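You operate a simulated robot arm through the tools that you are given. There is no shell and no other tool. Be economical: measure what you need, move in short steps, check, and stop when the job is done.

Carry out the task below with a simulated robot arm. There is one attempt and no reset: what you move stays moved.

JOB
Put the degreaser spray on the top of the spare pallets away on the top of the cleaning cart. Put the tape strip labelled "1" from the top of the spare pallets on the top of the steel ledge and the tape strip marked "2" on the front of the grey bench. Count the dalbiseon cans on the top of the spare pallets, then put as many of the mixed lids from the top of the spare pallets on the lower shelf of the sheet table. Put the can marked "Orchava" from the top of the can load on the top of the spare pallets. Take the green jar on the top of the can layer and put it away on the top of the yellow cupboard. The order is free. Set down upright: degreaser spray, mixed lids, can, green jar.

Only the result counts: the job must be done as asked and must still hold three seconds after the hand-in. Knocking over, shifting, dropping, spilling or breaking anything else fails it. A push-on lid holds only when it is set on centred and level and pressed home; a screw cap is set on level and turned clockwise until tight. Flat cloth is picked up by pressing the open fingertips on it (5 to 10 N) and closing them slowly along it; thin cloth reads only 2 to 8 mm in the jaws.

ROBOT AND FRAMES
A 7-joint arm with a fingered hand on a trunk, on a base that drives. Base frame: it is fixed to the floor where the robot stands at the start and does not move with it; the origin is under the middle of the robot, x ahead of it, y to its left, z up; the surface under the hand at the start is at about z = 0.56. Readings come in m, degrees, newtons and seconds.
With the tool pointing down near the work surface it reaches from about 0.36 to 0.84 m from the robot's upright axis, wherever it stands. Its first joint turns from -115.0 to 115.0 degrees. Places, roughly: dalbiseon can [1, -0.25, 0.75]; degreaser spray [0.5, 0.25, 0.75]; front of the grey bench (34x20 cm) [-0.4, 3.9, 0.88]; green jar (6x6x7 cm) [2.5, 2.1, 0.8]; lower shelf of the sheet table [3.4, 2, 0.3]; mixed lids [0.75, 0, 0.5]; orchava can, proof can, purple can [1, 2, 1]; tape strip [0.75, 0, 0.5]; top of the cleaning cart [5.4, 7.1, 0.8]; top of the spare pallets [1, -0.1, 0.6]; top of the steel ledge (62x12 cm) [-1.44, 1.76, 1]; top of the yellow cupboard [11.9, 3.5, 0.9]. Payload 5 kg.
The tool frame sits at the grasp point between the pads (the TCP): z along the fingers, y along the line on which they close. The tips reach 0.032 m beyond it. Largest opening 0.16 m; the body of the gripper starts 0.089 m behind the TCP. The gripper is a hand of 4 fingers: y runs from the thumb to the fingers, the wrist lies at [0, 0, -0.267] in the tool frame.
Orientation is that of the tool frame in the base frame, as a unit quaternion [x, y, z, w]. With the fingers straight down and closing along the base's y, the tool's x points along the base's -x, its y along +y and its z along -z.

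CONTROLS
- The arm moves only by the tool send_rows. Its argument "rows" is a list of rows, each a list of 2 entries, a list of its own where there are three numbers: the shift along the base's x, y, z in units of 150 mm (1.0 is 150 mm), then the turn, a rotation vector about the base's x, y, z in units of 60 degrees (1.0 is 60 degrees). In form: [[[dx, dy, dz], [wx, wy, wz]], ...]. A call has 1 to 20 rows; each row is the pose to reach, as a shift and turn from the pose commanded when the call began. A call with a number of a shift or a turn outside -1 to 1 is refused whole. A row lasts 0.2 s, in which the tool goes at most 0.05 m and 8.6 degrees; a call with a longer step from one row to the next is refused whole. A pose out of reach is approached as far as the arm can. The call stops where the force on the tool passes 40 N (or 10 N more than at its start, if that is more) or the arm is blocked; 0.2 s more then pass. In this call time passes only in rows, and 0.2 s behind the last. It gives the time, the measured TCP pose, the force on the tool (base axes), the opening and the grip force at its end, in the units of the frame above (readings bear some noise), with the torque about the TCP (base axes, N m) and any sound that the robot's microphone picked up.
- Cameras (640 x 400 px; columns grow to the right, rows downward): "scene" is now at [0.0142, 0.1315, 1.4465]; the picture's right is [-0.31, -0.95, 0.00], its down [-0.71, 0.23, -0.66] and it looks along [0.63, -0.20, -0.75] (base axes); focal length 290 px, centre (320, 200). "wrist" rides on the gripper at [0.08, -0.004, -0.114] in the tool frame; the picture's right is [0.05, 1.00, 0.00], its down [-0.82, 0.04, -0.58] and it looks along [-0.58, 0.03, 0.82] (tool axes); focal length 265 px, centre (320, 200). There is no depth. A picture from a camera that has moved, and an enlarged one, comes with that camera's place and axes in the base frame and with its lens.
- snapshot(camera): a new picture of that camera. It takes no simulated time.
- raise_lower(by): slides the trunk up (or, below 0, down) by that many m; the arm and the scene camera ride with it, the base frame stays. It gives what a move gives, with no picture.
- base_move(legs): drives the robot by 1 to 6 legs, each [ahead, turn to the left] in m and degrees, along the robot's own axes; the way and the turn of a leg run together, so that a leg with both is an arc; at most 1.5 m and 180 degrees a leg. The arm and the cameras ride along, it lands a little off, and it stops where it bumps. It gives what a move gives.
- move_fingers(finger1, finger2, finger3, thumb_bend): sets how far each is bent, from 0 (flat) to 100 (curled in); at 30 the hand is open as for a grip, at 70 the pads meet at the TCP. One left out holds its place. A second passes; each finger stops where it meets its share of the squeeze, and holds until it gets a number again. It is the only way to open and close the hand. It gives what a move gives, with no picture; readings hold the bend of each and the force on the fingers (four entries, about 0 where the hand has none), thumb and palm.
- turn_head(pan, tilt): turns the head with the scene camera to pan (to the left, within 155 degrees either way) and tilt (down, from -29 to 69), counted from straight ahead of the robot. It gives what a move gives.
- close_up(camera, box): a new picture of the part [left, top, right, bottom] of that camera's present view, enlarged. It takes no simulated time.
- hand_in(): hands the job in; it is judged then, once.

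Work in short steps. Places have to be worked out from the pictures, the camera data and where the tool is seen: move nearer, look again, correct. Check each grasp and each placing, and mend what went wrong. You have 207 turns and 184 pictures in all, those below and enlarged ones among them. Open the gripper and draw the arm clear of the work before you hand the job in, unless the task says otherwise; then end with one line.

The tools are called after ">>>" by a JSON object that holds its "op" and its "data". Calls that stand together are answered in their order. send_rows: Moves the arm, as the interface text tells. Its arguments: {"type":"object","properties":{"rows":{"type":"array","items":{"type":"array"}}},"required":["rows"]} The other tools are called the same way: raise_lower (by) slides the trunk up or down; move_fingers (finger1, finger2, finger3, thumb_bend) moves the fingers one by one; base_move (legs) drives the base; turn_head (pan, tilt) turns the head that bears the scene camera; snapshot (camera) takes a picture; close_up (camera, box) takes an enlarged picture of a part of a camera's view; hand_in () hands the job in.

At the start:

```text
clock: 0.0
tool_pos: [0.5148, 0.1804, 0.8664]
tool_rot: [-0.001, 1.0, 0.0, -0.001]
force: [-0.3, 0.2, -0.8]
moment: [0.0, 0.01, -0.02]
gripper_width: 0.1598
grasp_force: 0.1
shape: jaw
bend: [30.0, 30.0, 30.0, 30.0]
finger forces: [0.0, 0.0, 0.0, 0.1, 0.1, 0.0]
trunk travel left (down, up): [-0.575, 0.415]
robot x, y, heading: [-0.0017, 0.0053, 0.2]
head pan, tilt: [-18.0, 48.7]
```

scene: 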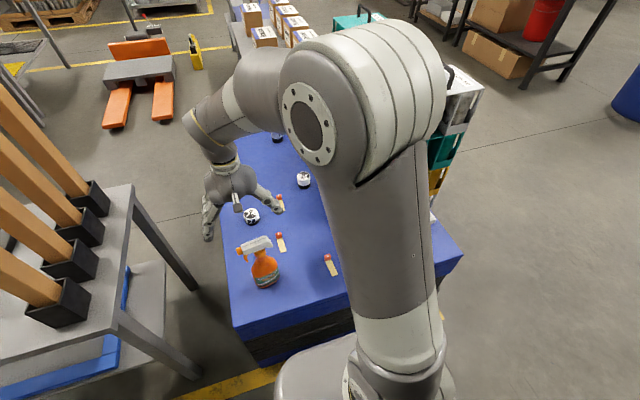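
wrist: 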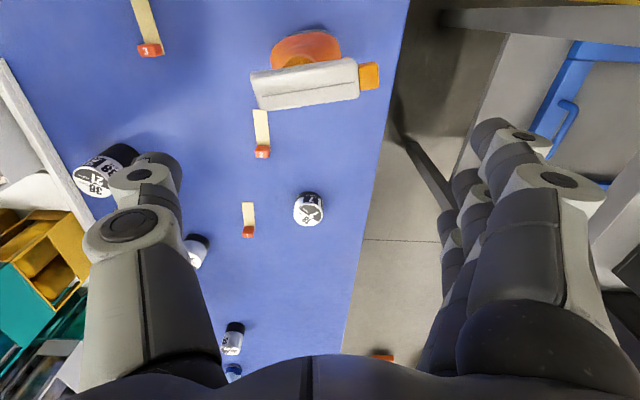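

I start with a survey: enlarge the wrist and scene views of the blue-topped pallets to find the strips, lids and cans.

>>> {"op": "close_up", "data": {"camera": "wrist", "box": [60, 0, 400, 212]}}

>>> {"op": "close_up", "data": {"camera": "wrist", "box": [140, 180, 400, 380]}}

>>> {"op": "close_up", "data": {"camera": "scene", "box": [180, 100, 500, 300]}}

```text
1.88 times, centred on (230, 106) of wrist
camera zoom: at [0.4342, 0.177, 0.9793], right [-0.05, 1.0, 0.0], down [0.82, 0.04, 0.58], along [0.58, 0.03, -0.82], focal length 500 px, centre (489, 377)
```

zoom: 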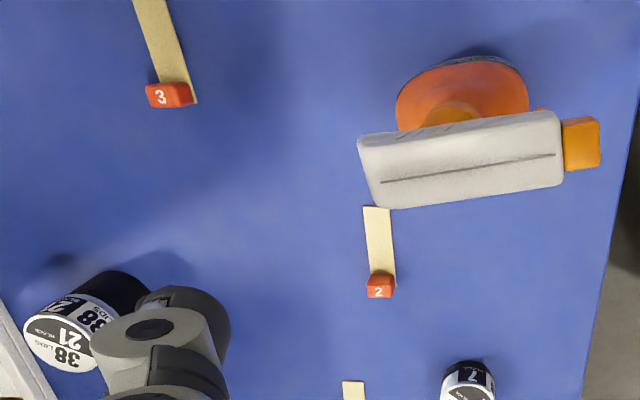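

```text
2.00 times, centred on (270, 280) of wrist
camera zoom: at [0.4342, 0.177, 0.9793], right [-0.05, 1.0, 0.0], down [0.82, 0.04, 0.58], along [0.58, 0.03, -0.82], focal length 531 px, centre (420, 40)
```

zoom: 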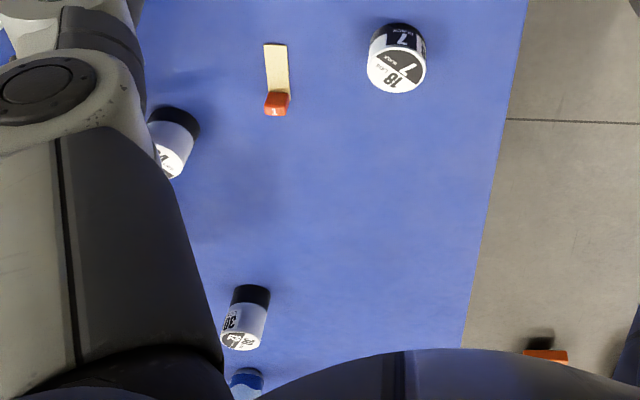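

```text
2.00 times, centred on (340, 200) of scene
camera zoom: at [0.0142, 0.1315, 1.4465], right [-0.31, -0.95, 0.0], down [-0.71, 0.23, -0.66], along [0.63, -0.2, -0.75], focal length 579 px, centre (280, 200)
```

zoom: 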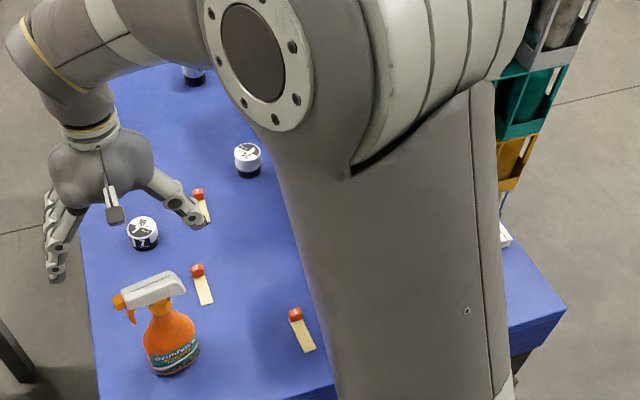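

I move the tool up and to the right over the pallets so the wrist camera sees the far and right part.

>>> {"op": "send_rows", "data": {"rows": [[[0, 0, 0.33], [0, 0, 0]], [[0, 0, 0.66], [0, 0, 0]], [[0, -0.3, 0.9], [0, 0, 0]], [[0.1, -0.6, 1], [0, 0, 0]], [[0.2, -0.9, 1], [0, 0, 0]], [[0.3, -1, 1], [0, 0, 0]]]}}

>>> {"op": "send_rows", "data": {"rows": [[[0, -0.3, 0], [0, 0, 0]], [[0, -0.6, 0], [0, 0, 0]], [[0, -0.9, 0], [0, 0, 0]], [[0, -1, 0], [0, 0, 0]]]}}

>>> {"op": "snapshot", "data": {"camera": "wrist"}}

>>> {"op": "snapshot", "data": {"camera": "scene"}}

```text
refused: row 3 steps farther than a row can; nothing moved
```

```text
clock: 1.0
tool_pos: [0.5153, 0.03, 0.8654]
tool_rot: [-0.001, 1.0, 0.0, 0.0]
force: [0.1, 0.2, 0.1]
moment: [-0.02, -0.03, -0.03]
gripper_width: 0.1599
grasp_force: 0.1
shape: jaw
bend: [30.0, 30.0, 30.0, 30.0]
finger forces: [0.0, 0.1, 0.0, 0.0, 0.0, 0.0]
trunk travel left (down, up): [-0.575, 0.415]
robot x, y, heading: [0.0019, 0.0016, 0.0]
head pan, tilt: [-18.0, 48.7]
```

```text
178 pictures are left
camera wrist: at [0.4347, 0.0267, 0.9792], right [-0.05, 1.0, 0.0], down [0.82, 0.04, 0.58], along [0.58, 0.03, -0.82], focal length 265 px, centre (320, 200)
```

wrist: 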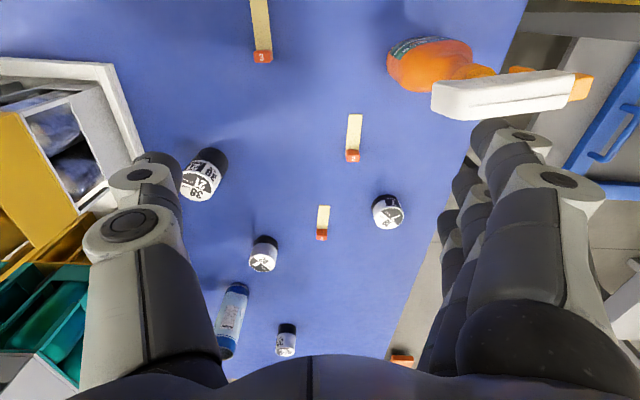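

```text
177 pictures are left
camera scene: at [0.0142, 0.1311, 1.4465], right [-0.31, -0.95, 0.0], down [-0.71, 0.23, -0.66], along [0.63, -0.2, -0.75], focal length 290 px, centre (320, 200)
```

scene: 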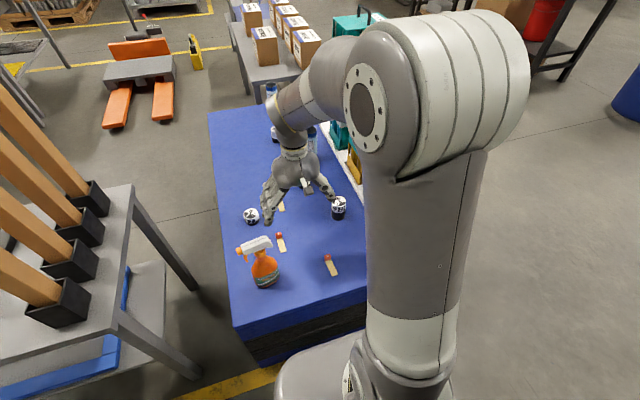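

A divided rack with cans/bottles stands on the right; blue cans lie/stand at the far end. I raise the tool and move ahead for a better view.

>>> {"op": "send_rows", "data": {"rows": [[[0, 0, 0.3], [0, 0, 0]], [[0, 0, 0.6], [0, 0, 0]], [[0, 0, 0.9], [0, 0, 0]], [[0.3, 0, 0.9], [0, 0, 0]], [[0.6, 0, 0.9], [0, 0, 0]], [[0.9, 0, 0.9], [0, 0, 0]]]}}

>>> {"op": "send_rows", "data": {"rows": [[[0, -0.3, 0], [0, 0, 0]], [[0, -0.6, 0], [0, 0, 0]], [[0, -0.9, 0], [0, 0, 0]]]}}

>>> {"op": "snapshot", "data": {"camera": "wrist"}}

>>> {"op": "snapshot", "data": {"camera": "scene"}}

```text
clock: 2.4
tool_pos: [0.6512, 0.0314, 1.0002]
tool_rot: [0.0, 1.0, 0.0, 0.0]
force: [0.0, 1.0, -1.0]
moment: [-0.02, -0.03, -0.02]
gripper_width: 0.16
grasp_force: 0.1
shape: jaw
bend: [30.0, 30.0, 30.0, 30.0]
finger forces: [0.0, 0.0, 0.1, 0.0, 0.0, 0.0]
trunk travel left (down, up): [-0.575, 0.415]
robot x, y, heading: [-0.0008, -0.0004, 0.0]
head pan, tilt: [-18.0, 48.7]
```

```text
clock: 3.2
tool_pos: [0.6501, -0.1055, 0.9996]
tool_rot: [0.0, 1.0, 0.0, 0.0]
force: [-0.2, 0.2, -0.4]
moment: [-0.02, 0.01, 0.02]
gripper_width: 0.1598
grasp_force: 0.0
shape: jaw
bend: [30.0, 30.0, 30.0, 30.0]
finger forces: [0.1, 0.0, 0.1, 0.0, 0.0, 0.0]
trunk travel left (down, up): [-0.575, 0.415]
robot x, y, heading: [-0.0009, -0.0004, -0.0]
head pan, tilt: [-18.0, 48.7]
```

```text
176 pictures are left
camera wrist: at [0.5693, -0.1091, 1.1134], right [-0.05, 1.0, 0.0], down [0.82, 0.04, 0.58], along [0.58, 0.03, -0.82], focal length 265 px, centre (320, 200)
```

wrist: 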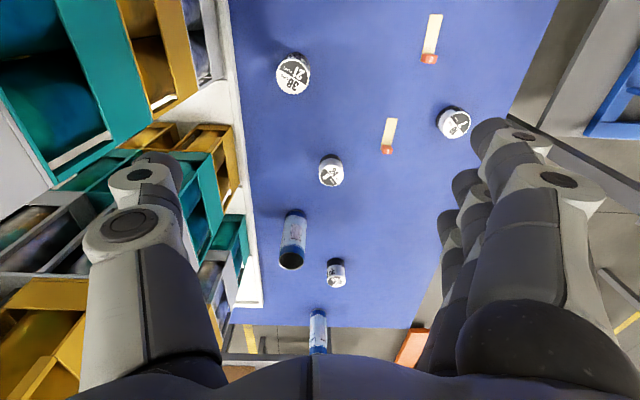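

```text
175 pictures are left
camera scene: at [0.0142, 0.1311, 1.4465], right [-0.31, -0.95, 0.0], down [-0.71, 0.23, -0.66], along [0.63, -0.2, -0.75], focal length 290 px, centre (320, 200)
```

scene: 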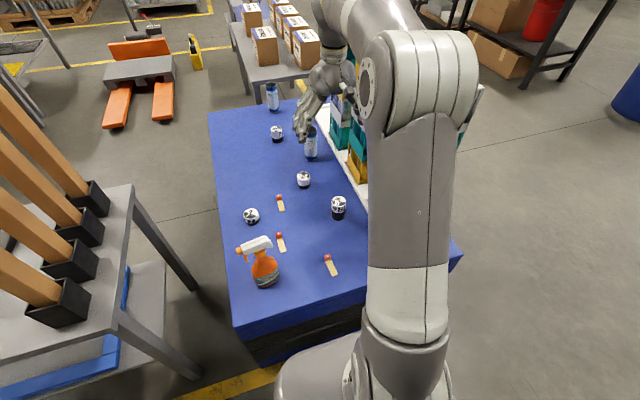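

Four black/white labelled jars/lids and two blue bottles are visible; I zoom in for labels and look into the rack.

>>> {"op": "close_up", "data": {"camera": "wrist", "box": [240, 30, 480, 180]}}

>>> {"op": "close_up", "data": {"camera": "wrist", "box": [200, 140, 440, 360]}}

>>> {"op": "close_up", "data": {"camera": "wrist", "box": [0, 0, 260, 340]}}

>>> {"op": "close_up", "data": {"camera": "scene", "box": [230, 60, 390, 230]}}

```text
2.67 times, centred on (360, 105) of wrist
camera zoom: at [0.5693, -0.1091, 1.1134], right [-0.05, 1.0, 0.0], down [0.82, 0.04, 0.58], along [0.58, 0.03, -0.82], focal length 708 px, centre (213, 453)
```

zoom: 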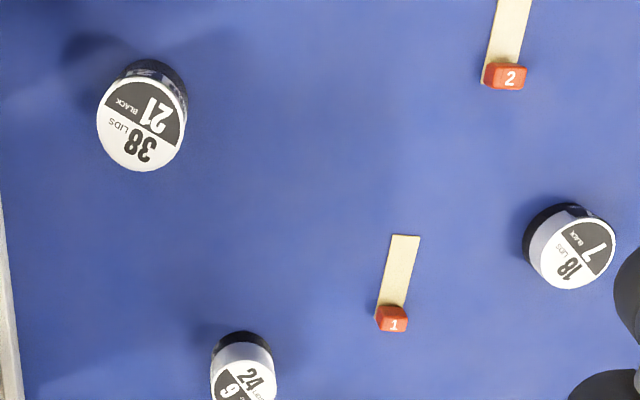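

```text
1.82 times, centred on (320, 250) of wrist
camera zoom: at [0.5693, -0.1091, 1.1134], right [-0.05, 1.0, 0.0], down [0.82, 0.04, 0.58], along [0.58, 0.03, -0.82], focal length 483 px, centre (320, 109)
```

zoom: 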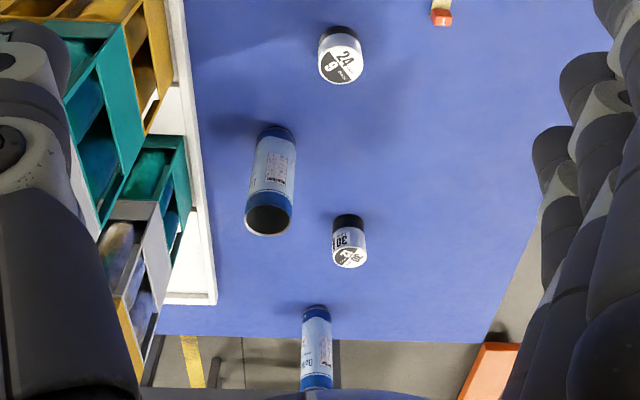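

```text
1.18 times, centred on (130, 170) of wrist
camera zoom: at [0.5693, -0.1091, 1.1134], right [-0.05, 1.0, 0.0], down [0.82, 0.04, 0.58], along [0.58, 0.03, -0.82], focal length 312 px, centre (544, 235)
```

zoom: 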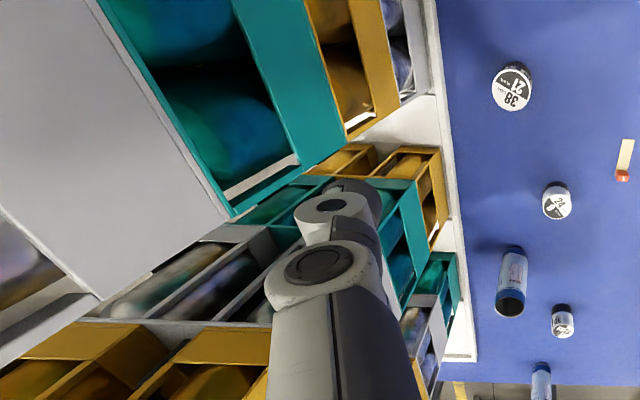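

```text
2.35 times, centred on (310, 145) of scene
camera zoom: at [0.0142, 0.1311, 1.4465], right [-0.31, -0.95, 0.0], down [-0.71, 0.23, -0.66], along [0.63, -0.2, -0.75], focal length 682 px, centre (344, 329)
```

zoom: 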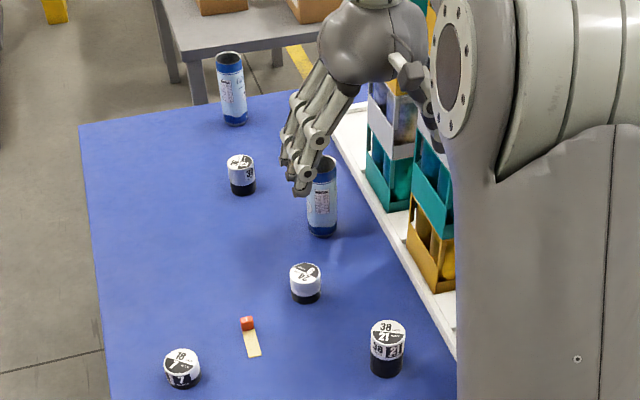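

The tins show "38 lids/21 black", "18/7", "24/9", "30/?" – so the number of dalbiseon cans probably selects the tin. The rack needs careful counting; I retract the arm to the left first, away from the rack.

>>> {"op": "send_rows", "data": {"rows": [[[0, 0.3, 0], [0, 0, 0]], [[0, 0.6, 0], [0, 0, 0]], [[0, 0.9, 0], [0, 0, 0]], [[-0.3, 0.95, 0], [0, 0, 0]], [[-0.6, 1, 0.1], [0, 0, 0]], [[-0.9, 1, 0.2], [0, 0, 0]], [[-1, 1, 0.5], [0, 0, 0]]]}}

>>> {"op": "send_rows", "data": {"rows": [[[0, 0.3, 0], [0, 0, 0]], [[0, 0.6, 0], [0, 0, 0]], [[0, 0.9, 0], [0, 0, 0]], [[0, 1, 0.1], [0, 0, 0]]]}}

>>> {"op": "send_rows", "data": {"rows": [[[0, 0.3, 0], [0, 0, 0]], [[0, 0.6, 0], [0, 0, 0]], [[0, 0.9, 0], [0, 0, 0]], [[0, 1, 0.1], [0, 0, 0]]]}}

>>> {"op": "turn_head", "data": {"pan": -30, "tilt": 40}}

>>> {"op": "snapshot", "data": {"camera": "scene"}}

```text
clock: 4.8
tool_pos: [0.4988, 0.0471, 1.0749]
tool_rot: [0.001, 1.0, 0.0, 0.0]
force: [-0.1, -1.2, -0.3]
moment: [0.05, -0.01, -0.01]
gripper_width: 0.16
grasp_force: 0.1
shape: jaw
bend: [30.0, 30.0, 30.0, 30.0]
finger forces: [0.0, 0.0, 0.0, 0.0, 0.0, 0.0]
trunk travel left (down, up): [-0.575, 0.415]
robot x, y, heading: [0.0004, 0.0027, -0.2]
head pan, tilt: [-18.0, 48.7]
```

```text
clock: 5.8
tool_pos: [0.4986, 0.1962, 1.0894]
tool_rot: [0.0, 1.0, 0.0, 0.0]
force: [-0.2, 0.1, -0.5]
moment: [-0.05, 0.03, -0.01]
gripper_width: 0.1597
grasp_force: 0.1
shape: jaw
bend: [30.0, 30.0, 30.0, 30.0]
finger forces: [0.0, 0.0, 0.1, 0.1, 0.1, 0.0]
trunk travel left (down, up): [-0.575, 0.415]
robot x, y, heading: [0.0009, 0.0005, -0.4]
head pan, tilt: [-18.0, 48.7]
```

```text
clock: 6.8
tool_pos: [0.5001, 0.3461, 1.1045]
tool_rot: [0.0, 1.0, -0.001, 0.0]
force: [-0.5, -0.3, 0.2]
moment: [-0.01, 0.0, 0.01]
gripper_width: 0.16
grasp_force: 0.1
shape: jaw
bend: [30.0, 30.0, 30.0, 30.0]
finger forces: [0.0, 0.1, 0.0, 0.1, 0.0, 0.1]
trunk travel left (down, up): [-0.575, 0.415]
robot x, y, heading: [0.0041, -0.002, -0.0]
head pan, tilt: [-18.0, 48.7]
```

```text
clock: 7.5
tool_pos: [0.4991, 0.3452, 1.1065]
tool_rot: [0.0, 1.0, 0.0, 0.0]
force: [0.3, 0.6, 0.5]
moment: [0.01, 0.02, -0.01]
gripper_width: 0.1597
grasp_force: 0.1
shape: jaw
bend: [30.0, 30.0, 30.0, 30.0]
finger forces: [0.0, 0.1, 0.1, 0.0, 0.0, 0.0]
trunk travel left (down, up): [-0.575, 0.415]
robot x, y, heading: [-0.0001, -0.0003, -0.3]
head pan, tilt: [-30.0, 40.0]
```

```text
170 pictures are left
camera scene: at [0.0135, 0.1133, 1.4588], right [-0.5, -0.87, 0.0], down [-0.56, 0.32, -0.77], along [0.66, -0.38, -0.64], focal length 290 px, centre (320, 200)
```

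scene: 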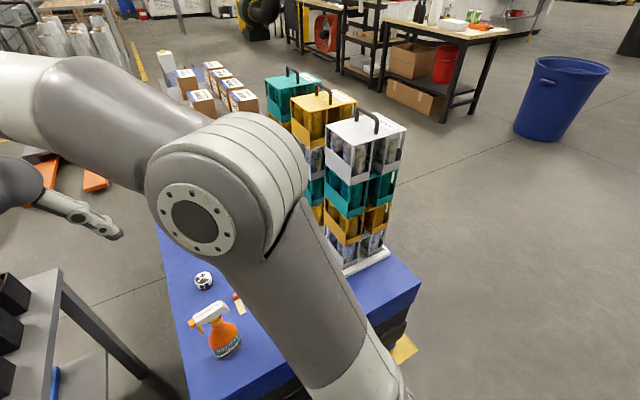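

The rack is stacks of multi-can carriers. I'll back off, then drive to the pallets' right side to see the carriers from there.

>>> {"op": "base_move", "data": {"legs": [[-0.5, 0], [0, -60], [1.1, 0], [0, 80]]}}

>>> {"op": "turn_head", "data": {"pan": 10, "tilt": 25}}

>>> {"op": "snapshot", "data": {"camera": "scene"}}

```text
clock: 21.8
tool_pos: [0.4087, -0.4572, 1.1047]
tool_rot: [-0.173, 0.985, 0.0, 0.0]
force: [-0.1, 0.4, 0.5]
moment: [-0.03, -0.04, 0.0]
gripper_width: 0.16
grasp_force: 0.3
shape: jaw
bend: [30.0, 30.0, 30.0, 30.0]
finger forces: [0.1, 0.0, 0.2, 0.1, 0.0, 0.0]
trunk travel left (down, up): [-0.575, 0.415]
robot x, y, heading: [0.0581, -0.9515, 20.3]
head pan, tilt: [-30.0, 40.0]
```

```text
clock: 22.9
tool_pos: [0.4093, -0.4579, 1.1061]
tool_rot: [-0.173, 0.985, 0.0, 0.0]
force: [0.7, -0.4, 0.2]
moment: [0.01, -0.02, 0.01]
gripper_width: 0.1599
grasp_force: 0.1
shape: jaw
bend: [30.0, 30.0, 30.0, 30.0]
finger forces: [0.0, 0.1, 0.0, 0.0, 0.0, 0.1]
trunk travel left (down, up): [-0.575, 0.415]
robot x, y, heading: [0.0566, -0.9545, 19.9]
head pan, tilt: [10.0, 25.0]
```

```text
169 pictures are left
camera scene: at [0.0276, -0.7817, 1.4822], right [0.5, -0.87, 0.0], down [-0.37, -0.21, -0.91], along [0.79, 0.45, -0.42], focal length 290 px, centre (320, 200)
```

scene: 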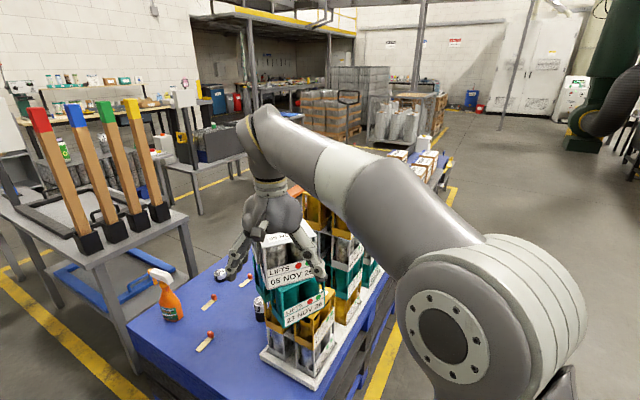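

Arm blocks the view. I'll drive along the right side of the pallets and turn to face back, so that the rack is on the robot's free right side.

>>> {"op": "base_move", "data": {"legs": [[0, -45], [1.0, 0], [0, -155]]}}

>>> {"op": "turn_head", "data": {"pan": -85, "tilt": 30}}

>>> {"op": "snapshot", "data": {"camera": "scene"}}

```text
clock: 36.5
tool_pos: [0.4631, -1.7138, 1.106]
tool_rot: [1.0, -0.009, 0.0, 0.0]
force: [0.6, -0.5, 0.3]
moment: [0.0, -0.02, -0.02]
gripper_width: 0.16
grasp_force: 0.1
shape: jaw
bend: [30.0, 30.0, 30.0, 30.0]
finger forces: [0.1, 0.0, 0.0, 0.1, 0.1, 0.0]
trunk travel left (down, up): [-0.575, 0.415]
robot x, y, heading: [0.9684, -1.3785, 178.8]
head pan, tilt: [10.0, 25.0]
```

```text
clock: 38.2
tool_pos: [0.4618, -1.7137, 1.1063]
tool_rot: [1.0, -0.009, 0.0, 0.0]
force: [0.1, -0.1, -0.6]
moment: [0.0, -0.05, 0.01]
gripper_width: 0.1599
grasp_force: 0.1
shape: jaw
bend: [30.0, 30.0, 30.0, 30.0]
finger forces: [0.1, 0.0, 0.0, 0.0, 0.0, 0.0]
trunk travel left (down, up): [-0.575, 0.415]
robot x, y, heading: [0.9645, -1.3793, 179.0]
head pan, tilt: [-85.0, 30.0]
```

```text
168 pictures are left
camera scene: at [1.0187, -1.4462, 1.4743], right [1.0, 0.07, 0.0], down [0.03, -0.5, -0.87], along [-0.06, 0.86, -0.5], focal length 290 px, centre (320, 200)
```

scene: 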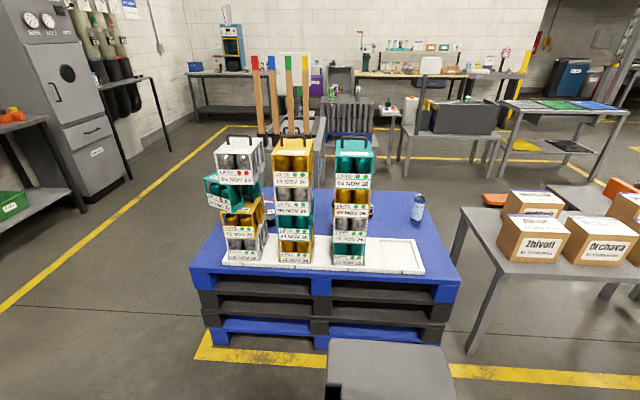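

Clear view of three carrier stacks on a white tray; zooming.

>>> {"op": "close_up", "data": {"camera": "scene", "box": [190, 125, 290, 275]}}

>>> {"op": "close_up", "data": {"camera": "scene", "box": [260, 125, 380, 275]}}

>>> {"op": "close_up", "data": {"camera": "scene", "box": [330, 180, 640, 300]}}

```text
2.67 times, centred on (240, 200) of scene
camera zoom: at [1.0187, -1.4462, 1.4743], right [1.0, 0.07, 0.0], down [0.03, -0.5, -0.87], along [-0.06, 0.86, -0.5], focal length 772 px, centre (533, 200)
```

zoom: 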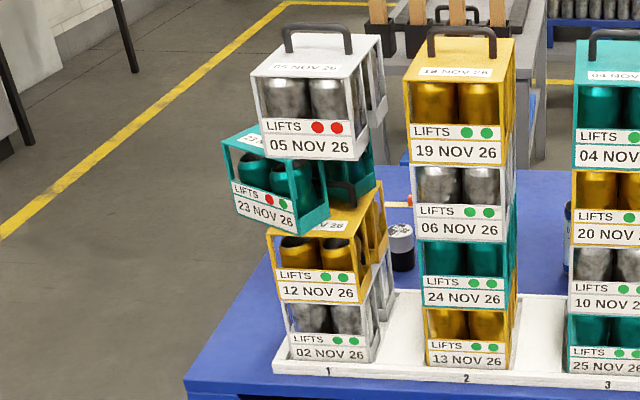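

```text
2.67 times, centred on (320, 200) of scene
camera zoom: at [1.0187, -1.4462, 1.4743], right [1.0, 0.07, 0.0], down [0.03, -0.5, -0.87], along [-0.06, 0.86, -0.5], focal length 772 px, centre (320, 200)
```

zoom: 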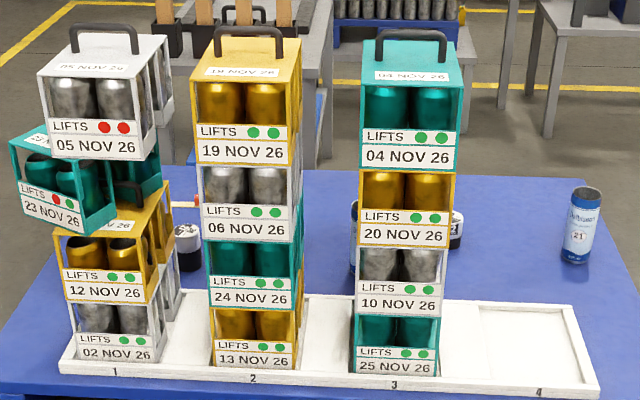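

```text
2.06 times, centred on (485, 240) of scene
camera zoom: at [1.0187, -1.4462, 1.4743], right [1.0, 0.07, 0.0], down [0.03, -0.5, -0.87], along [-0.06, 0.86, -0.5], focal length 598 px, centre (-21, 117)
```

zoom: 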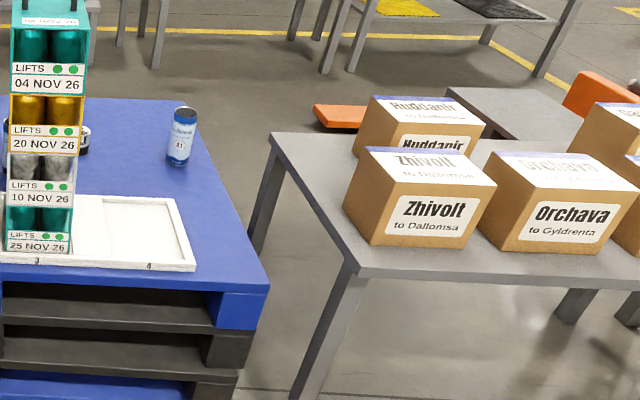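

The carriers seem to be something else ("LIFTS"); the blue cans may be the dalbiseon ones. Zoom hard on them.

>>> {"op": "close_up", "data": {"camera": "scene", "box": [350, 185, 440, 240]}}

>>> {"op": "turn_head", "data": {"pan": -125, "tilt": 25}}

>>> {"op": "snapshot", "data": {"camera": "scene"}}

```text
7.11 times, centred on (395, 212) of scene
camera zoom: at [1.0187, -1.4462, 1.4743], right [1.0, 0.07, 0.0], down [0.03, -0.5, -0.87], along [-0.06, 0.86, -0.5], focal length 2060 px, centre (-213, 111)
```

zoom: 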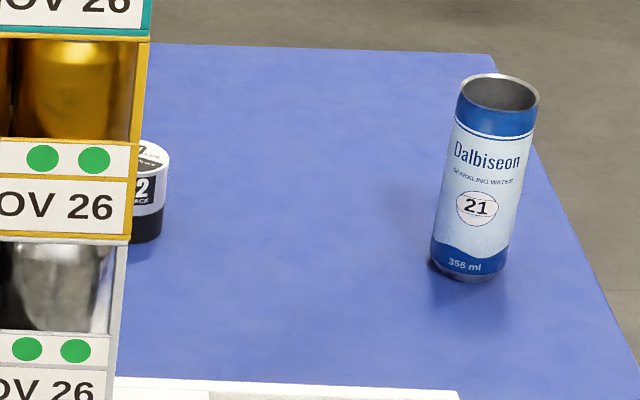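

```text
clock: 39.3
tool_pos: [0.4625, -1.7148, 1.1048]
tool_rot: [1.0, -0.01, 0.0, 0.0]
force: [-0.3, 0.0, -0.7]
moment: [0.0, 0.01, -0.01]
gripper_width: 0.1599
grasp_force: 0.1
shape: jaw
bend: [30.0, 30.0, 30.0, 30.0]
finger forces: [0.0, 0.1, 0.0, 0.0, 0.0, 0.0]
trunk travel left (down, up): [-0.575, 0.415]
robot x, y, heading: [0.9684, -1.3755, 179.0]
head pan, tilt: [-125.0, 25.0]
```

```text
163 pictures are left
camera scene: at [1.0792, -1.4619, 1.4822], right [0.81, -0.59, 0.0], down [-0.25, -0.34, -0.91], along [0.53, 0.73, -0.42], focal length 290 px, centre (320, 200)
```

scene: 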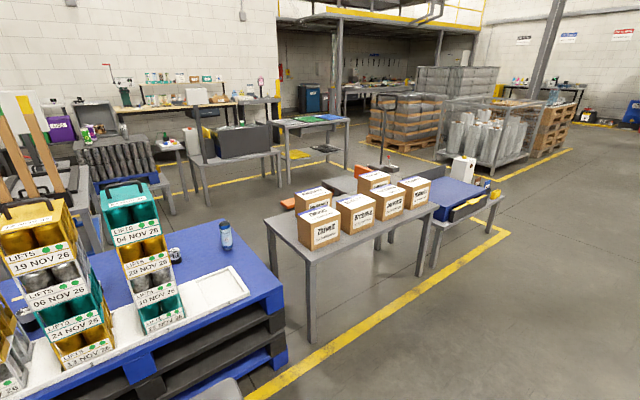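

Two Dalbiseon cans seen so far. I zoom on the area behind (can load, can layer, sheet table) to map it.

>>> {"op": "close_up", "data": {"camera": "scene", "box": [0, 70, 200, 220]}}

>>> {"op": "close_up", "data": {"camera": "scene", "box": [160, 60, 400, 220]}}

>>> {"op": "turn_head", "data": {"pan": -155, "tilt": 12}}

>>> {"op": "snapshot", "data": {"camera": "scene"}}

```text
2.67 times, centred on (100, 145) of scene
camera zoom: at [1.0792, -1.4619, 1.4822], right [0.81, -0.59, 0.0], down [-0.25, -0.34, -0.91], along [0.53, 0.73, -0.42], focal length 772 px, centre (907, 347)
```

zoom: 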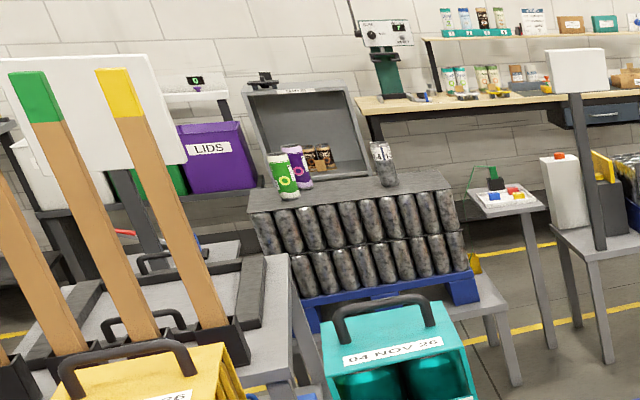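

```text
2.50 times, centred on (280, 140) of scene
camera zoom: at [1.0792, -1.4619, 1.4822], right [0.81, -0.59, 0.0], down [-0.25, -0.34, -0.91], along [0.53, 0.73, -0.42], focal length 724 px, centre (420, 350)
```

zoom: 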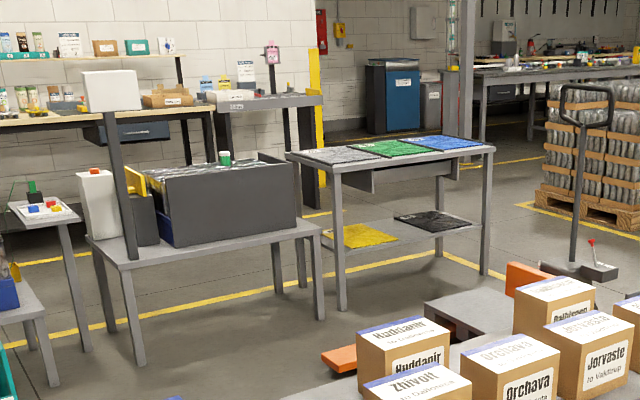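

```text
clock: 40.3
tool_pos: [0.4625, -1.7133, 1.1062]
tool_rot: [1.0, -0.009, 0.0, 0.0]
force: [-1.0, -1.1, 1.2]
moment: [0.02, -0.01, 0.01]
gripper_width: 0.1598
grasp_force: 0.0
shape: jaw
bend: [30.0, 30.0, 30.0, 30.0]
finger forces: [0.0, 0.0, 0.1, 0.0, 0.1, 0.0]
trunk travel left (down, up): [-0.575, 0.415]
robot x, y, heading: [0.969, -1.3784, 179.0]
head pan, tilt: [-154.7, 12.0]
```

```text
160 pictures are left
camera scene: at [1.11, -1.498, 1.5033], right [0.41, -0.91, 0.0], down [-0.19, -0.09, -0.98], along [0.89, 0.4, -0.21], focal length 290 px, centre (320, 200)
```

scene: 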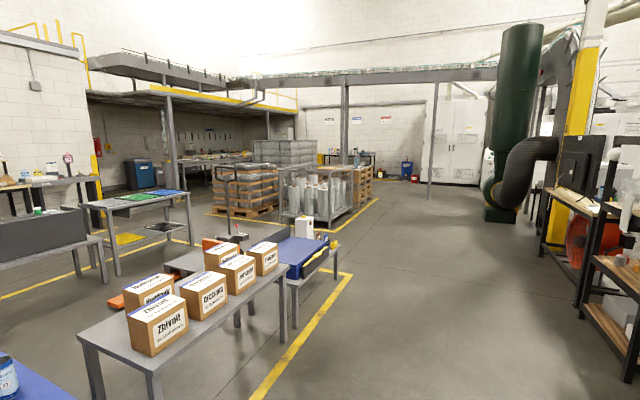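

Map is clear: can load at (1,2), can layer (2.5,2.1), sheet table (3.4,2). I return to the front of the pallets.

>>> {"op": "base_move", "data": {"legs": [[1.4, 0], [0, -90], [1.36, 0], [0, -88]]}}

>>> {"op": "turn_head", "data": {"pan": 0, "tilt": 30}}

>>> {"op": "snapshot", "data": {"camera": "scene"}}

```text
clock: 61.2
tool_pos: [0.108, 0.3493, 1.1058]
tool_rot: [0.001, 1.0, 0.001, 0.0]
force: [-0.3, -0.3, 0.2]
moment: [0.02, 0.02, 0.0]
gripper_width: 0.1599
grasp_force: 0.0
shape: jaw
bend: [30.0, 30.0, 30.0, 30.0]
finger forces: [0.1, 0.1, 0.0, 0.0, 0.1, 0.0]
trunk travel left (down, up): [-0.575, 0.415]
robot x, y, heading: [-0.3942, 0.003, 0.1]
head pan, tilt: [-154.7, 12.0]
```

```text
clock: 63.6
tool_pos: [0.1071, 0.3495, 1.1049]
tool_rot: [0.0, 1.0, -0.001, 0.001]
force: [0.1, 0.2, 0.8]
moment: [-0.02, 0.0, -0.01]
gripper_width: 0.1597
grasp_force: 0.1
shape: jaw
bend: [30.0, 30.0, 30.0, 30.0]
finger forces: [0.0, 0.1, 0.0, 0.1, 0.0, 0.0]
trunk travel left (down, up): [-0.575, 0.415]
robot x, y, heading: [-0.3909, 0.0034, 0.1]
head pan, tilt: [0.0, 30.0]
```

```text
159 pictures are left
camera scene: at [-0.3621, 0.1605, 1.4742], right [0.0, -1.0, 0.0], down [-0.5, 0.0, -0.87], along [0.87, 0.0, -0.5], focal length 290 px, centre (320, 200)
```

scene: 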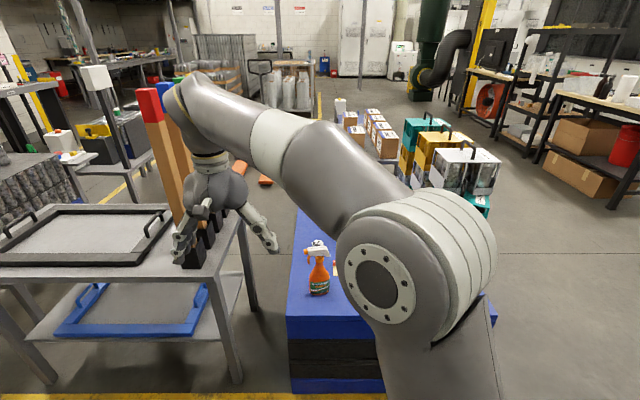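

Hand is near the coloured posts; I bring the tool to the robot's centreline, then drive forward to the pallets.

>>> {"op": "send_rows", "data": {"rows": [[[0, -0.3, 0], [0, 0, 0]], [[0.1, -0.6, 0], [0, 0, 0]], [[0.2, -0.9, 0], [0, 0, 0]], [[0.3, -1, 0], [0, 0, 0]]]}}

>>> {"op": "send_rows", "data": {"rows": [[[0, -0.3, 0], [0, 0, 0]], [[0.1, -0.6, 0], [0, 0, 0]], [[0.2, -0.9, 0], [0, 0, 0]]]}}

>>> {"op": "base_move", "data": {"legs": [[0.39, 0]]}}

>>> {"op": "snapshot", "data": {"camera": "wrist"}}

```text
clock: 64.6
tool_pos: [0.1536, 0.1981, 1.1044]
tool_rot: [0.002, 1.0, 0.0, 0.001]
force: [0.3, -0.5, 0.2]
moment: [0.02, -0.05, -0.01]
gripper_width: 0.16
grasp_force: 0.0
shape: jaw
bend: [30.0, 30.0, 30.0, 30.0]
finger forces: [0.0, 0.1, 0.1, 0.0, 0.1, 0.0]
trunk travel left (down, up): [-0.575, 0.415]
robot x, y, heading: [-0.3933, 0.0047, 0.0]
head pan, tilt: [0.0, 30.0]
```

```text
clock: 65.4
tool_pos: [0.1815, 0.0631, 1.1064]
tool_rot: [0.0, 1.0, 0.0, 0.0]
force: [0.4, -0.5, 0.8]
moment: [-0.02, -0.01, -0.01]
gripper_width: 0.1598
grasp_force: 0.1
shape: jaw
bend: [30.0, 30.0, 30.0, 30.0]
finger forces: [0.0, 0.0, 0.0, 0.0, 0.0, 0.1]
trunk travel left (down, up): [-0.575, 0.415]
robot x, y, heading: [-0.3922, 0.0039, -0.2]
head pan, tilt: [0.0, 30.0]
```

```text
clock: 67.8
tool_pos: [0.5717, 0.0618, 1.1061]
tool_rot: [0.001, 1.0, 0.0, 0.0]
force: [0.6, -0.5, 1.1]
moment: [0.02, -0.02, -0.02]
gripper_width: 0.1599
grasp_force: 0.0
shape: jaw
bend: [30.0, 30.0, 30.0, 30.0]
finger forces: [0.0, 0.0, 0.0, 0.0, 0.1, 0.0]
trunk travel left (down, up): [-0.575, 0.415]
robot x, y, heading: [-0.0031, 0.0034, -0.3]
head pan, tilt: [0.0, 30.0]
```

```text
158 pictures are left
camera wrist: at [0.4914, 0.0605, 1.2199], right [-0.05, 1.0, 0.0], down [0.82, 0.04, 0.58], along [0.58, 0.03, -0.82], focal length 265 px, centre (320, 200)
```

wrist: 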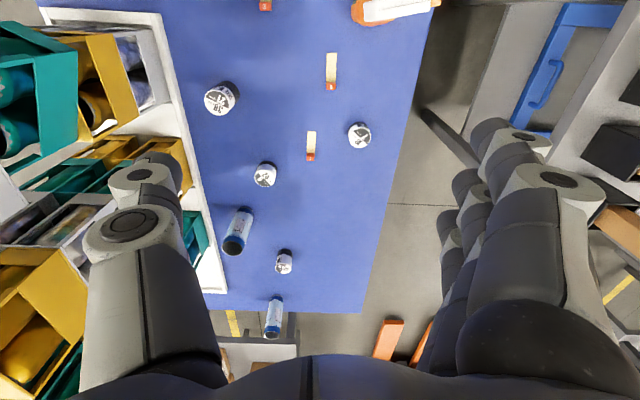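

Only two blue cans on the top. Zoom on them and their labels.

>>> {"op": "close_up", "data": {"camera": "wrist", "box": [195, 150, 355, 350]}}

>>> {"op": "turn_head", "data": {"pan": -12, "tilt": 50}}

>>> {"op": "snapshot", "data": {"camera": "scene"}}

```text
2.00 times, centred on (275, 250) of wrist
camera zoom: at [0.4914, 0.0605, 1.2199], right [-0.05, 1.0, 0.0], down [0.82, 0.04, 0.58], along [0.58, 0.03, -0.82], focal length 531 px, centre (410, 100)
```

zoom: 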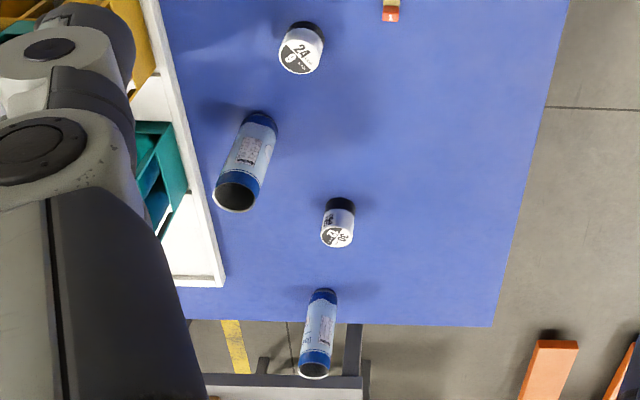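

```text
clock: 68.7
tool_pos: [0.5719, 0.0633, 1.1064]
tool_rot: [0.002, 1.0, 0.0, 0.0]
force: [0.1, 0.0, 0.3]
moment: [0.02, 0.0, -0.03]
gripper_width: 0.1599
grasp_force: 0.1
shape: jaw
bend: [30.0, 30.0, 30.0, 30.0]
finger forces: [0.1, 0.1, 0.1, 0.0, 0.1, 0.0]
trunk travel left (down, up): [-0.575, 0.415]
robot x, y, heading: [-0.0011, 0.0071, -0.2]
head pan, tilt: [-12.0, 50.0]
```

```text
156 pictures are left
camera scene: at [0.012, 0.1434, 1.4448], right [-0.21, -0.98, 0.0], down [-0.75, 0.16, -0.64], along [0.63, -0.14, -0.77], focal length 290 px, centre (320, 200)
```

scene: 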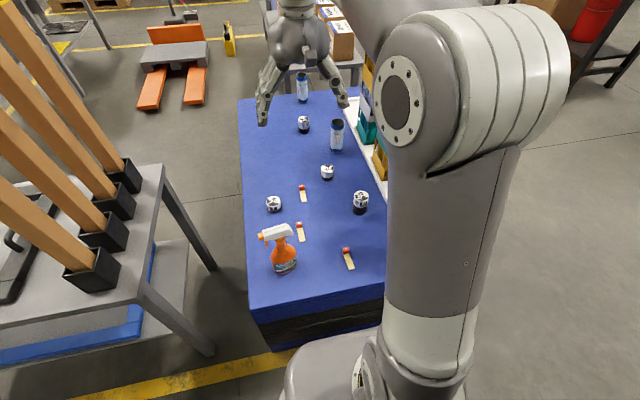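

Two Dalbiseon cans in total → two lid tins. Now strip 1 (block at about (0.81, 0.05)): narrow the fingers and move over it.

>>> {"op": "move_fingers", "data": {"finger1": 52, "finger2": 52, "finger3": 52, "thumb_bend": 52}}

>>> {"op": "send_rows", "data": {"rows": [[[0.25, 0, -0.2], [0, 0, 0]], [[0.5, 0, -0.4], [0, 0, 0]], [[0.75, 0, -0.6], [0, 0, 0]], [[1, -0.05, -0.8], [0, 0, 0]], [[1, -0.09, -1], [0, 0, 0]]]}}

>>> {"op": "send_rows", "data": {"rows": [[[0.2, 0, -0.25], [0, 0, 0]], [[0.4, 0, -0.5], [0, 0, 0]], [[0.57, 0, -0.75], [0, 0, 0]], [[0.57, 0, -1], [0, 0, 0]]]}}

>>> {"op": "snapshot", "data": {"camera": "wrist"}}

>>> {"op": "snapshot", "data": {"camera": "scene"}}

```text
clock: 69.7
tool_pos: [0.5714, 0.0633, 1.1063]
tool_rot: [0.001, 1.0, 0.0, 0.0]
force: [-0.6, -0.1, -0.6]
moment: [0.01, 0.02, -0.01]
gripper_width: 0.0842
grasp_force: 0.1
shape: fingers
bend: [52.0, 52.0, 52.0, 52.0]
finger forces: [0.0, 0.1, 0.1, 0.0, 0.1, 0.0]
trunk travel left (down, up): [-0.575, 0.415]
robot x, y, heading: [-0.0044, 0.0051, -0.1]
head pan, tilt: [-12.0, 50.0]
```

```text
clock: 70.9
tool_pos: [0.7222, 0.0492, 0.9557]
tool_rot: [0.002, 1.0, 0.0, 0.001]
force: [1.1, 0.9, -0.9]
moment: [-0.02, 0.05, 0.01]
gripper_width: 0.0842
grasp_force: 0.1
shape: fingers
bend: [52.0, 52.0, 52.0, 52.0]
finger forces: [0.0, 0.1, 0.0, 0.0, 0.0, 0.1]
trunk travel left (down, up): [-0.575, 0.415]
robot x, y, heading: [-0.0055, 0.0024, -0.4]
head pan, tilt: [-12.0, 50.0]
```

```text
clock: 71.9
tool_pos: [0.807, 0.0507, 0.8064]
tool_rot: [0.002, 1.0, 0.001, 0.0]
force: [-0.4, 0.0, -0.3]
moment: [-0.03, 0.02, -0.01]
gripper_width: 0.0845
grasp_force: 0.0
shape: fingers
bend: [52.0, 52.0, 52.0, 52.0]
finger forces: [0.1, 0.0, 0.1, 0.1, 0.0, 0.0]
trunk travel left (down, up): [-0.575, 0.415]
robot x, y, heading: [-0.005, 0.0033, -0.2]
head pan, tilt: [-12.0, 50.0]
```

```text
155 pictures are left
camera wrist: at [0.7271, 0.0472, 0.9198], right [-0.05, 1.0, 0.0], down [0.82, 0.04, 0.58], along [0.58, 0.03, -0.82], focal length 265 px, centre (320, 200)
```

wrist: 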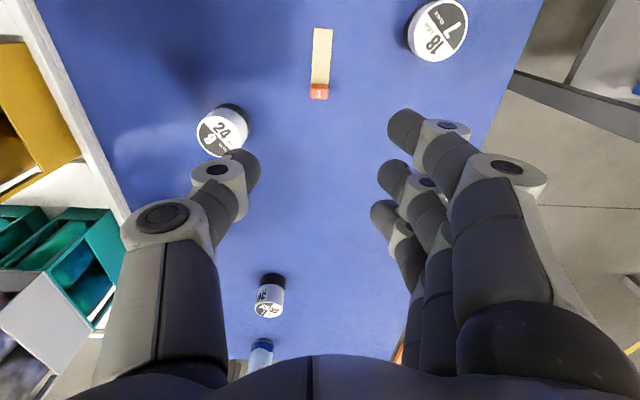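

```text
154 pictures are left
camera scene: at [0.0124, 0.1434, 1.4448], right [-0.21, -0.98, 0.0], down [-0.75, 0.16, -0.64], along [0.63, -0.14, -0.77], focal length 290 px, centre (320, 200)
```

scene: 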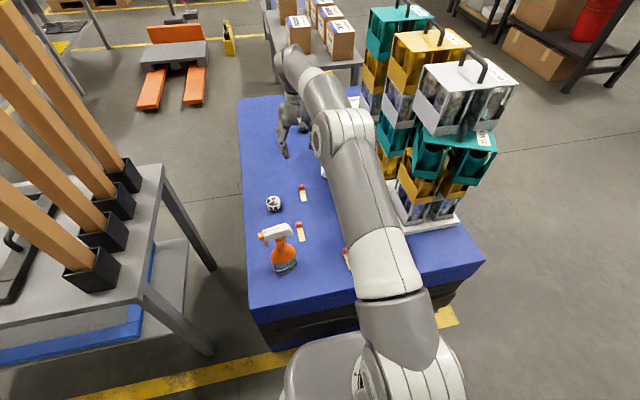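

Block at (0.807, 0.050), right under the TCP. Descend to z≈0.598.

>>> {"op": "send_rows", "data": {"rows": [[[0, 0, -0.25], [0, 0, 0]], [[0, 0, -0.5], [0, 0, 0]], [[0, 0, -0.75], [0, 0, 0]], [[0, 0, -1], [0, 0, 0]]]}}

>>> {"op": "send_rows", "data": {"rows": [[[0, 0, -0.13], [0, 0, 0]], [[0, 0, -0.25], [0, 0, 0]], [[0, 0, -0.33], [0, 0, 0]], [[0, 0, -0.38], [0, 0, 0]]]}}

>>> {"op": "snapshot", "data": {"camera": "wrist"}}

```text
clock: 72.9
tool_pos: [0.8066, 0.0497, 0.6577]
tool_rot: [0.001, 1.0, 0.0, 0.001]
force: [0.0, 0.3, 0.0]
moment: [0.0, -0.01, 0.02]
gripper_width: 0.0842
grasp_force: 0.0
shape: fingers
bend: [52.0, 52.0, 52.0, 52.0]
finger forces: [0.0, 0.1, 0.0, 0.0, 0.0, 0.0]
trunk travel left (down, up): [-0.575, 0.415]
robot x, y, heading: [-0.003, 0.0008, -0.3]
head pan, tilt: [-12.0, 50.0]
```

```text
clock: 73.9
tool_pos: [0.807, 0.0492, 0.6011]
tool_rot: [0.002, 1.0, 0.0, 0.002]
force: [-1.6, -1.3, 8.2]
moment: [-0.27, 0.13, -0.02]
gripper_width: 0.0843
grasp_force: 4.1
shape: fingers
bend: [52.0, 52.0, 52.0, 52.0]
finger forces: [1.5, 0.5, 0.0, 0.0, 6.1, 0.0]
trunk travel left (down, up): [-0.575, 0.415]
robot x, y, heading: [-0.0054, 0.0053, -0.1]
head pan, tilt: [-12.0, 50.0]
```

```text
153 pictures are left
camera wrist: at [0.7266, 0.0467, 0.7142], right [-0.05, 1.0, 0.0], down [0.81, 0.04, 0.58], along [0.58, 0.03, -0.82], focal length 265 px, centre (320, 200)
```

wrist: 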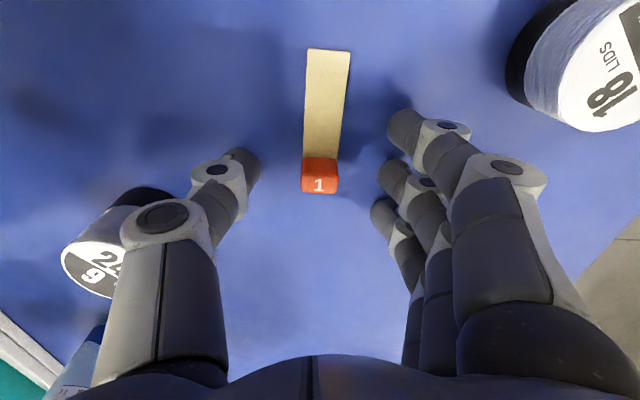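

Tips touch the table lightly (8 N); block sits between the thumb and fingers. Raise 3 mm and close.

>>> {"op": "send_rows", "data": {"rows": [[[0, 0, 0.025], [0, 0, 0]]]}}

>>> {"op": "move_fingers", "data": {"finger1": 68, "finger2": 68, "finger3": 68, "thumb_bend": 68}}

>>> {"op": "snapshot", "data": {"camera": "wrist"}}

```text
clock: 74.3
tool_pos: [0.8058, 0.0493, 0.6027]
tool_rot: [0.003, 1.0, 0.0, 0.0]
force: [-0.6, -0.3, 0.4]
moment: [0.03, 0.03, -0.01]
gripper_width: 0.0842
grasp_force: 0.0
shape: fingers
bend: [52.0, 52.0, 52.0, 52.0]
finger forces: [0.0, 0.0, 0.0, 0.0, 0.1, 0.1]
trunk travel left (down, up): [-0.575, 0.415]
robot x, y, heading: [-0.0039, 0.0019, -0.2]
head pan, tilt: [-12.0, 50.0]
```

```text
clock: 75.3
tool_pos: [0.8067, 0.0493, 0.6024]
tool_rot: [0.001, 1.0, -0.001, 0.0]
force: [1.2, -0.3, 0.6]
moment: [0.01, -0.02, -0.04]
gripper_width: 0.0315
grasp_force: 4.1
shape: fingers
bend: [68.0, 65.0, 68.0, 67.0]
finger forces: [0.0, 3.9, 0.1, 0.0, 3.9, 0.1]
trunk travel left (down, up): [-0.575, 0.415]
robot x, y, heading: [-0.005, 0.0057, -0.3]
head pan, tilt: [-12.0, 50.0]
```

```text
152 pictures are left
camera wrist: at [0.7266, 0.0468, 0.7168], right [-0.05, 1.0, 0.0], down [0.82, 0.04, 0.58], along [0.58, 0.03, -0.82], focal length 265 px, centre (320, 200)
```

wrist: 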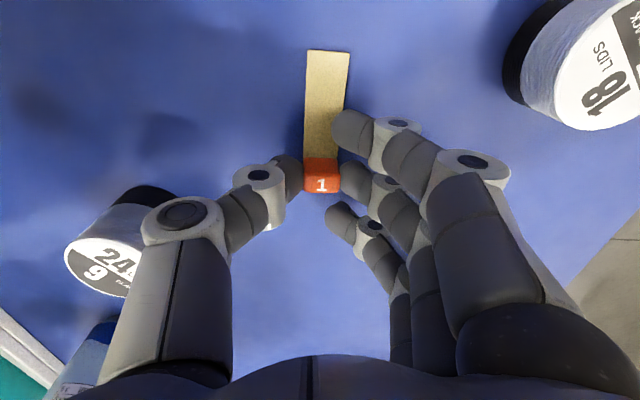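

Finger 2 and the thumb hold the block; squeeze a bit more and lift.

>>> {"op": "move_fingers", "data": {"finger2": 80, "thumb_bend": 80}}

>>> {"op": "send_rows", "data": {"rows": [[[0, 0, 0.15], [0, 0, 0]], [[0, 0, 0.4], [0, 0, 0]], [[0, 0, 0.7], [0, 0, 0]], [[0, 0, 1], [0, 0, 0]]]}}

>>> {"op": "snapshot", "data": {"camera": "wrist"}}

```text
clock: 76.3
tool_pos: [0.8075, 0.0489, 0.6031]
tool_rot: [0.002, 1.0, 0.001, 0.0]
force: [-0.4, -0.1, 0.2]
moment: [-0.04, 0.03, -0.02]
gripper_width: 0.023
grasp_force: 13.3
shape: fingers
bend: [68.0, 62.0, 68.0, 75.0]
finger forces: [0.0, 13.3, 0.0, 0.0, 13.2, 0.0]
trunk travel left (down, up): [-0.575, 0.415]
robot x, y, heading: [-0.0026, 0.0048, -0.3]
head pan, tilt: [-12.0, 50.0]
```

```text
clock: 77.3
tool_pos: [0.8067, 0.0498, 0.7523]
tool_rot: [0.001, 1.0, 0.0, 0.0]
force: [-0.4, 0.4, -0.8]
moment: [0.02, -0.03, 0.04]
gripper_width: 0.0231
grasp_force: 13.3
shape: fingers
bend: [68.0, 62.0, 68.0, 75.0]
finger forces: [0.0, 13.4, 0.1, 0.0, 13.3, 0.0]
trunk travel left (down, up): [-0.575, 0.415]
robot x, y, heading: [-0.0039, -0.0001, -0.4]
head pan, tilt: [-12.0, 50.0]
```

```text
151 pictures are left
camera wrist: at [0.7266, 0.0473, 0.8665], right [-0.05, 1.0, 0.0], down [0.82, 0.04, 0.58], along [0.58, 0.03, -0.82], focal length 265 px, centre (320, 200)
```

wrist: 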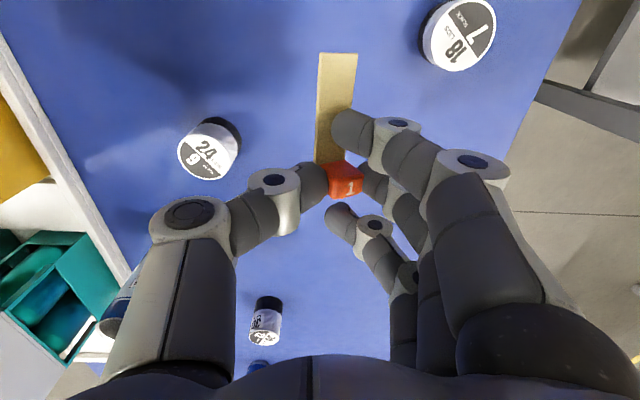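

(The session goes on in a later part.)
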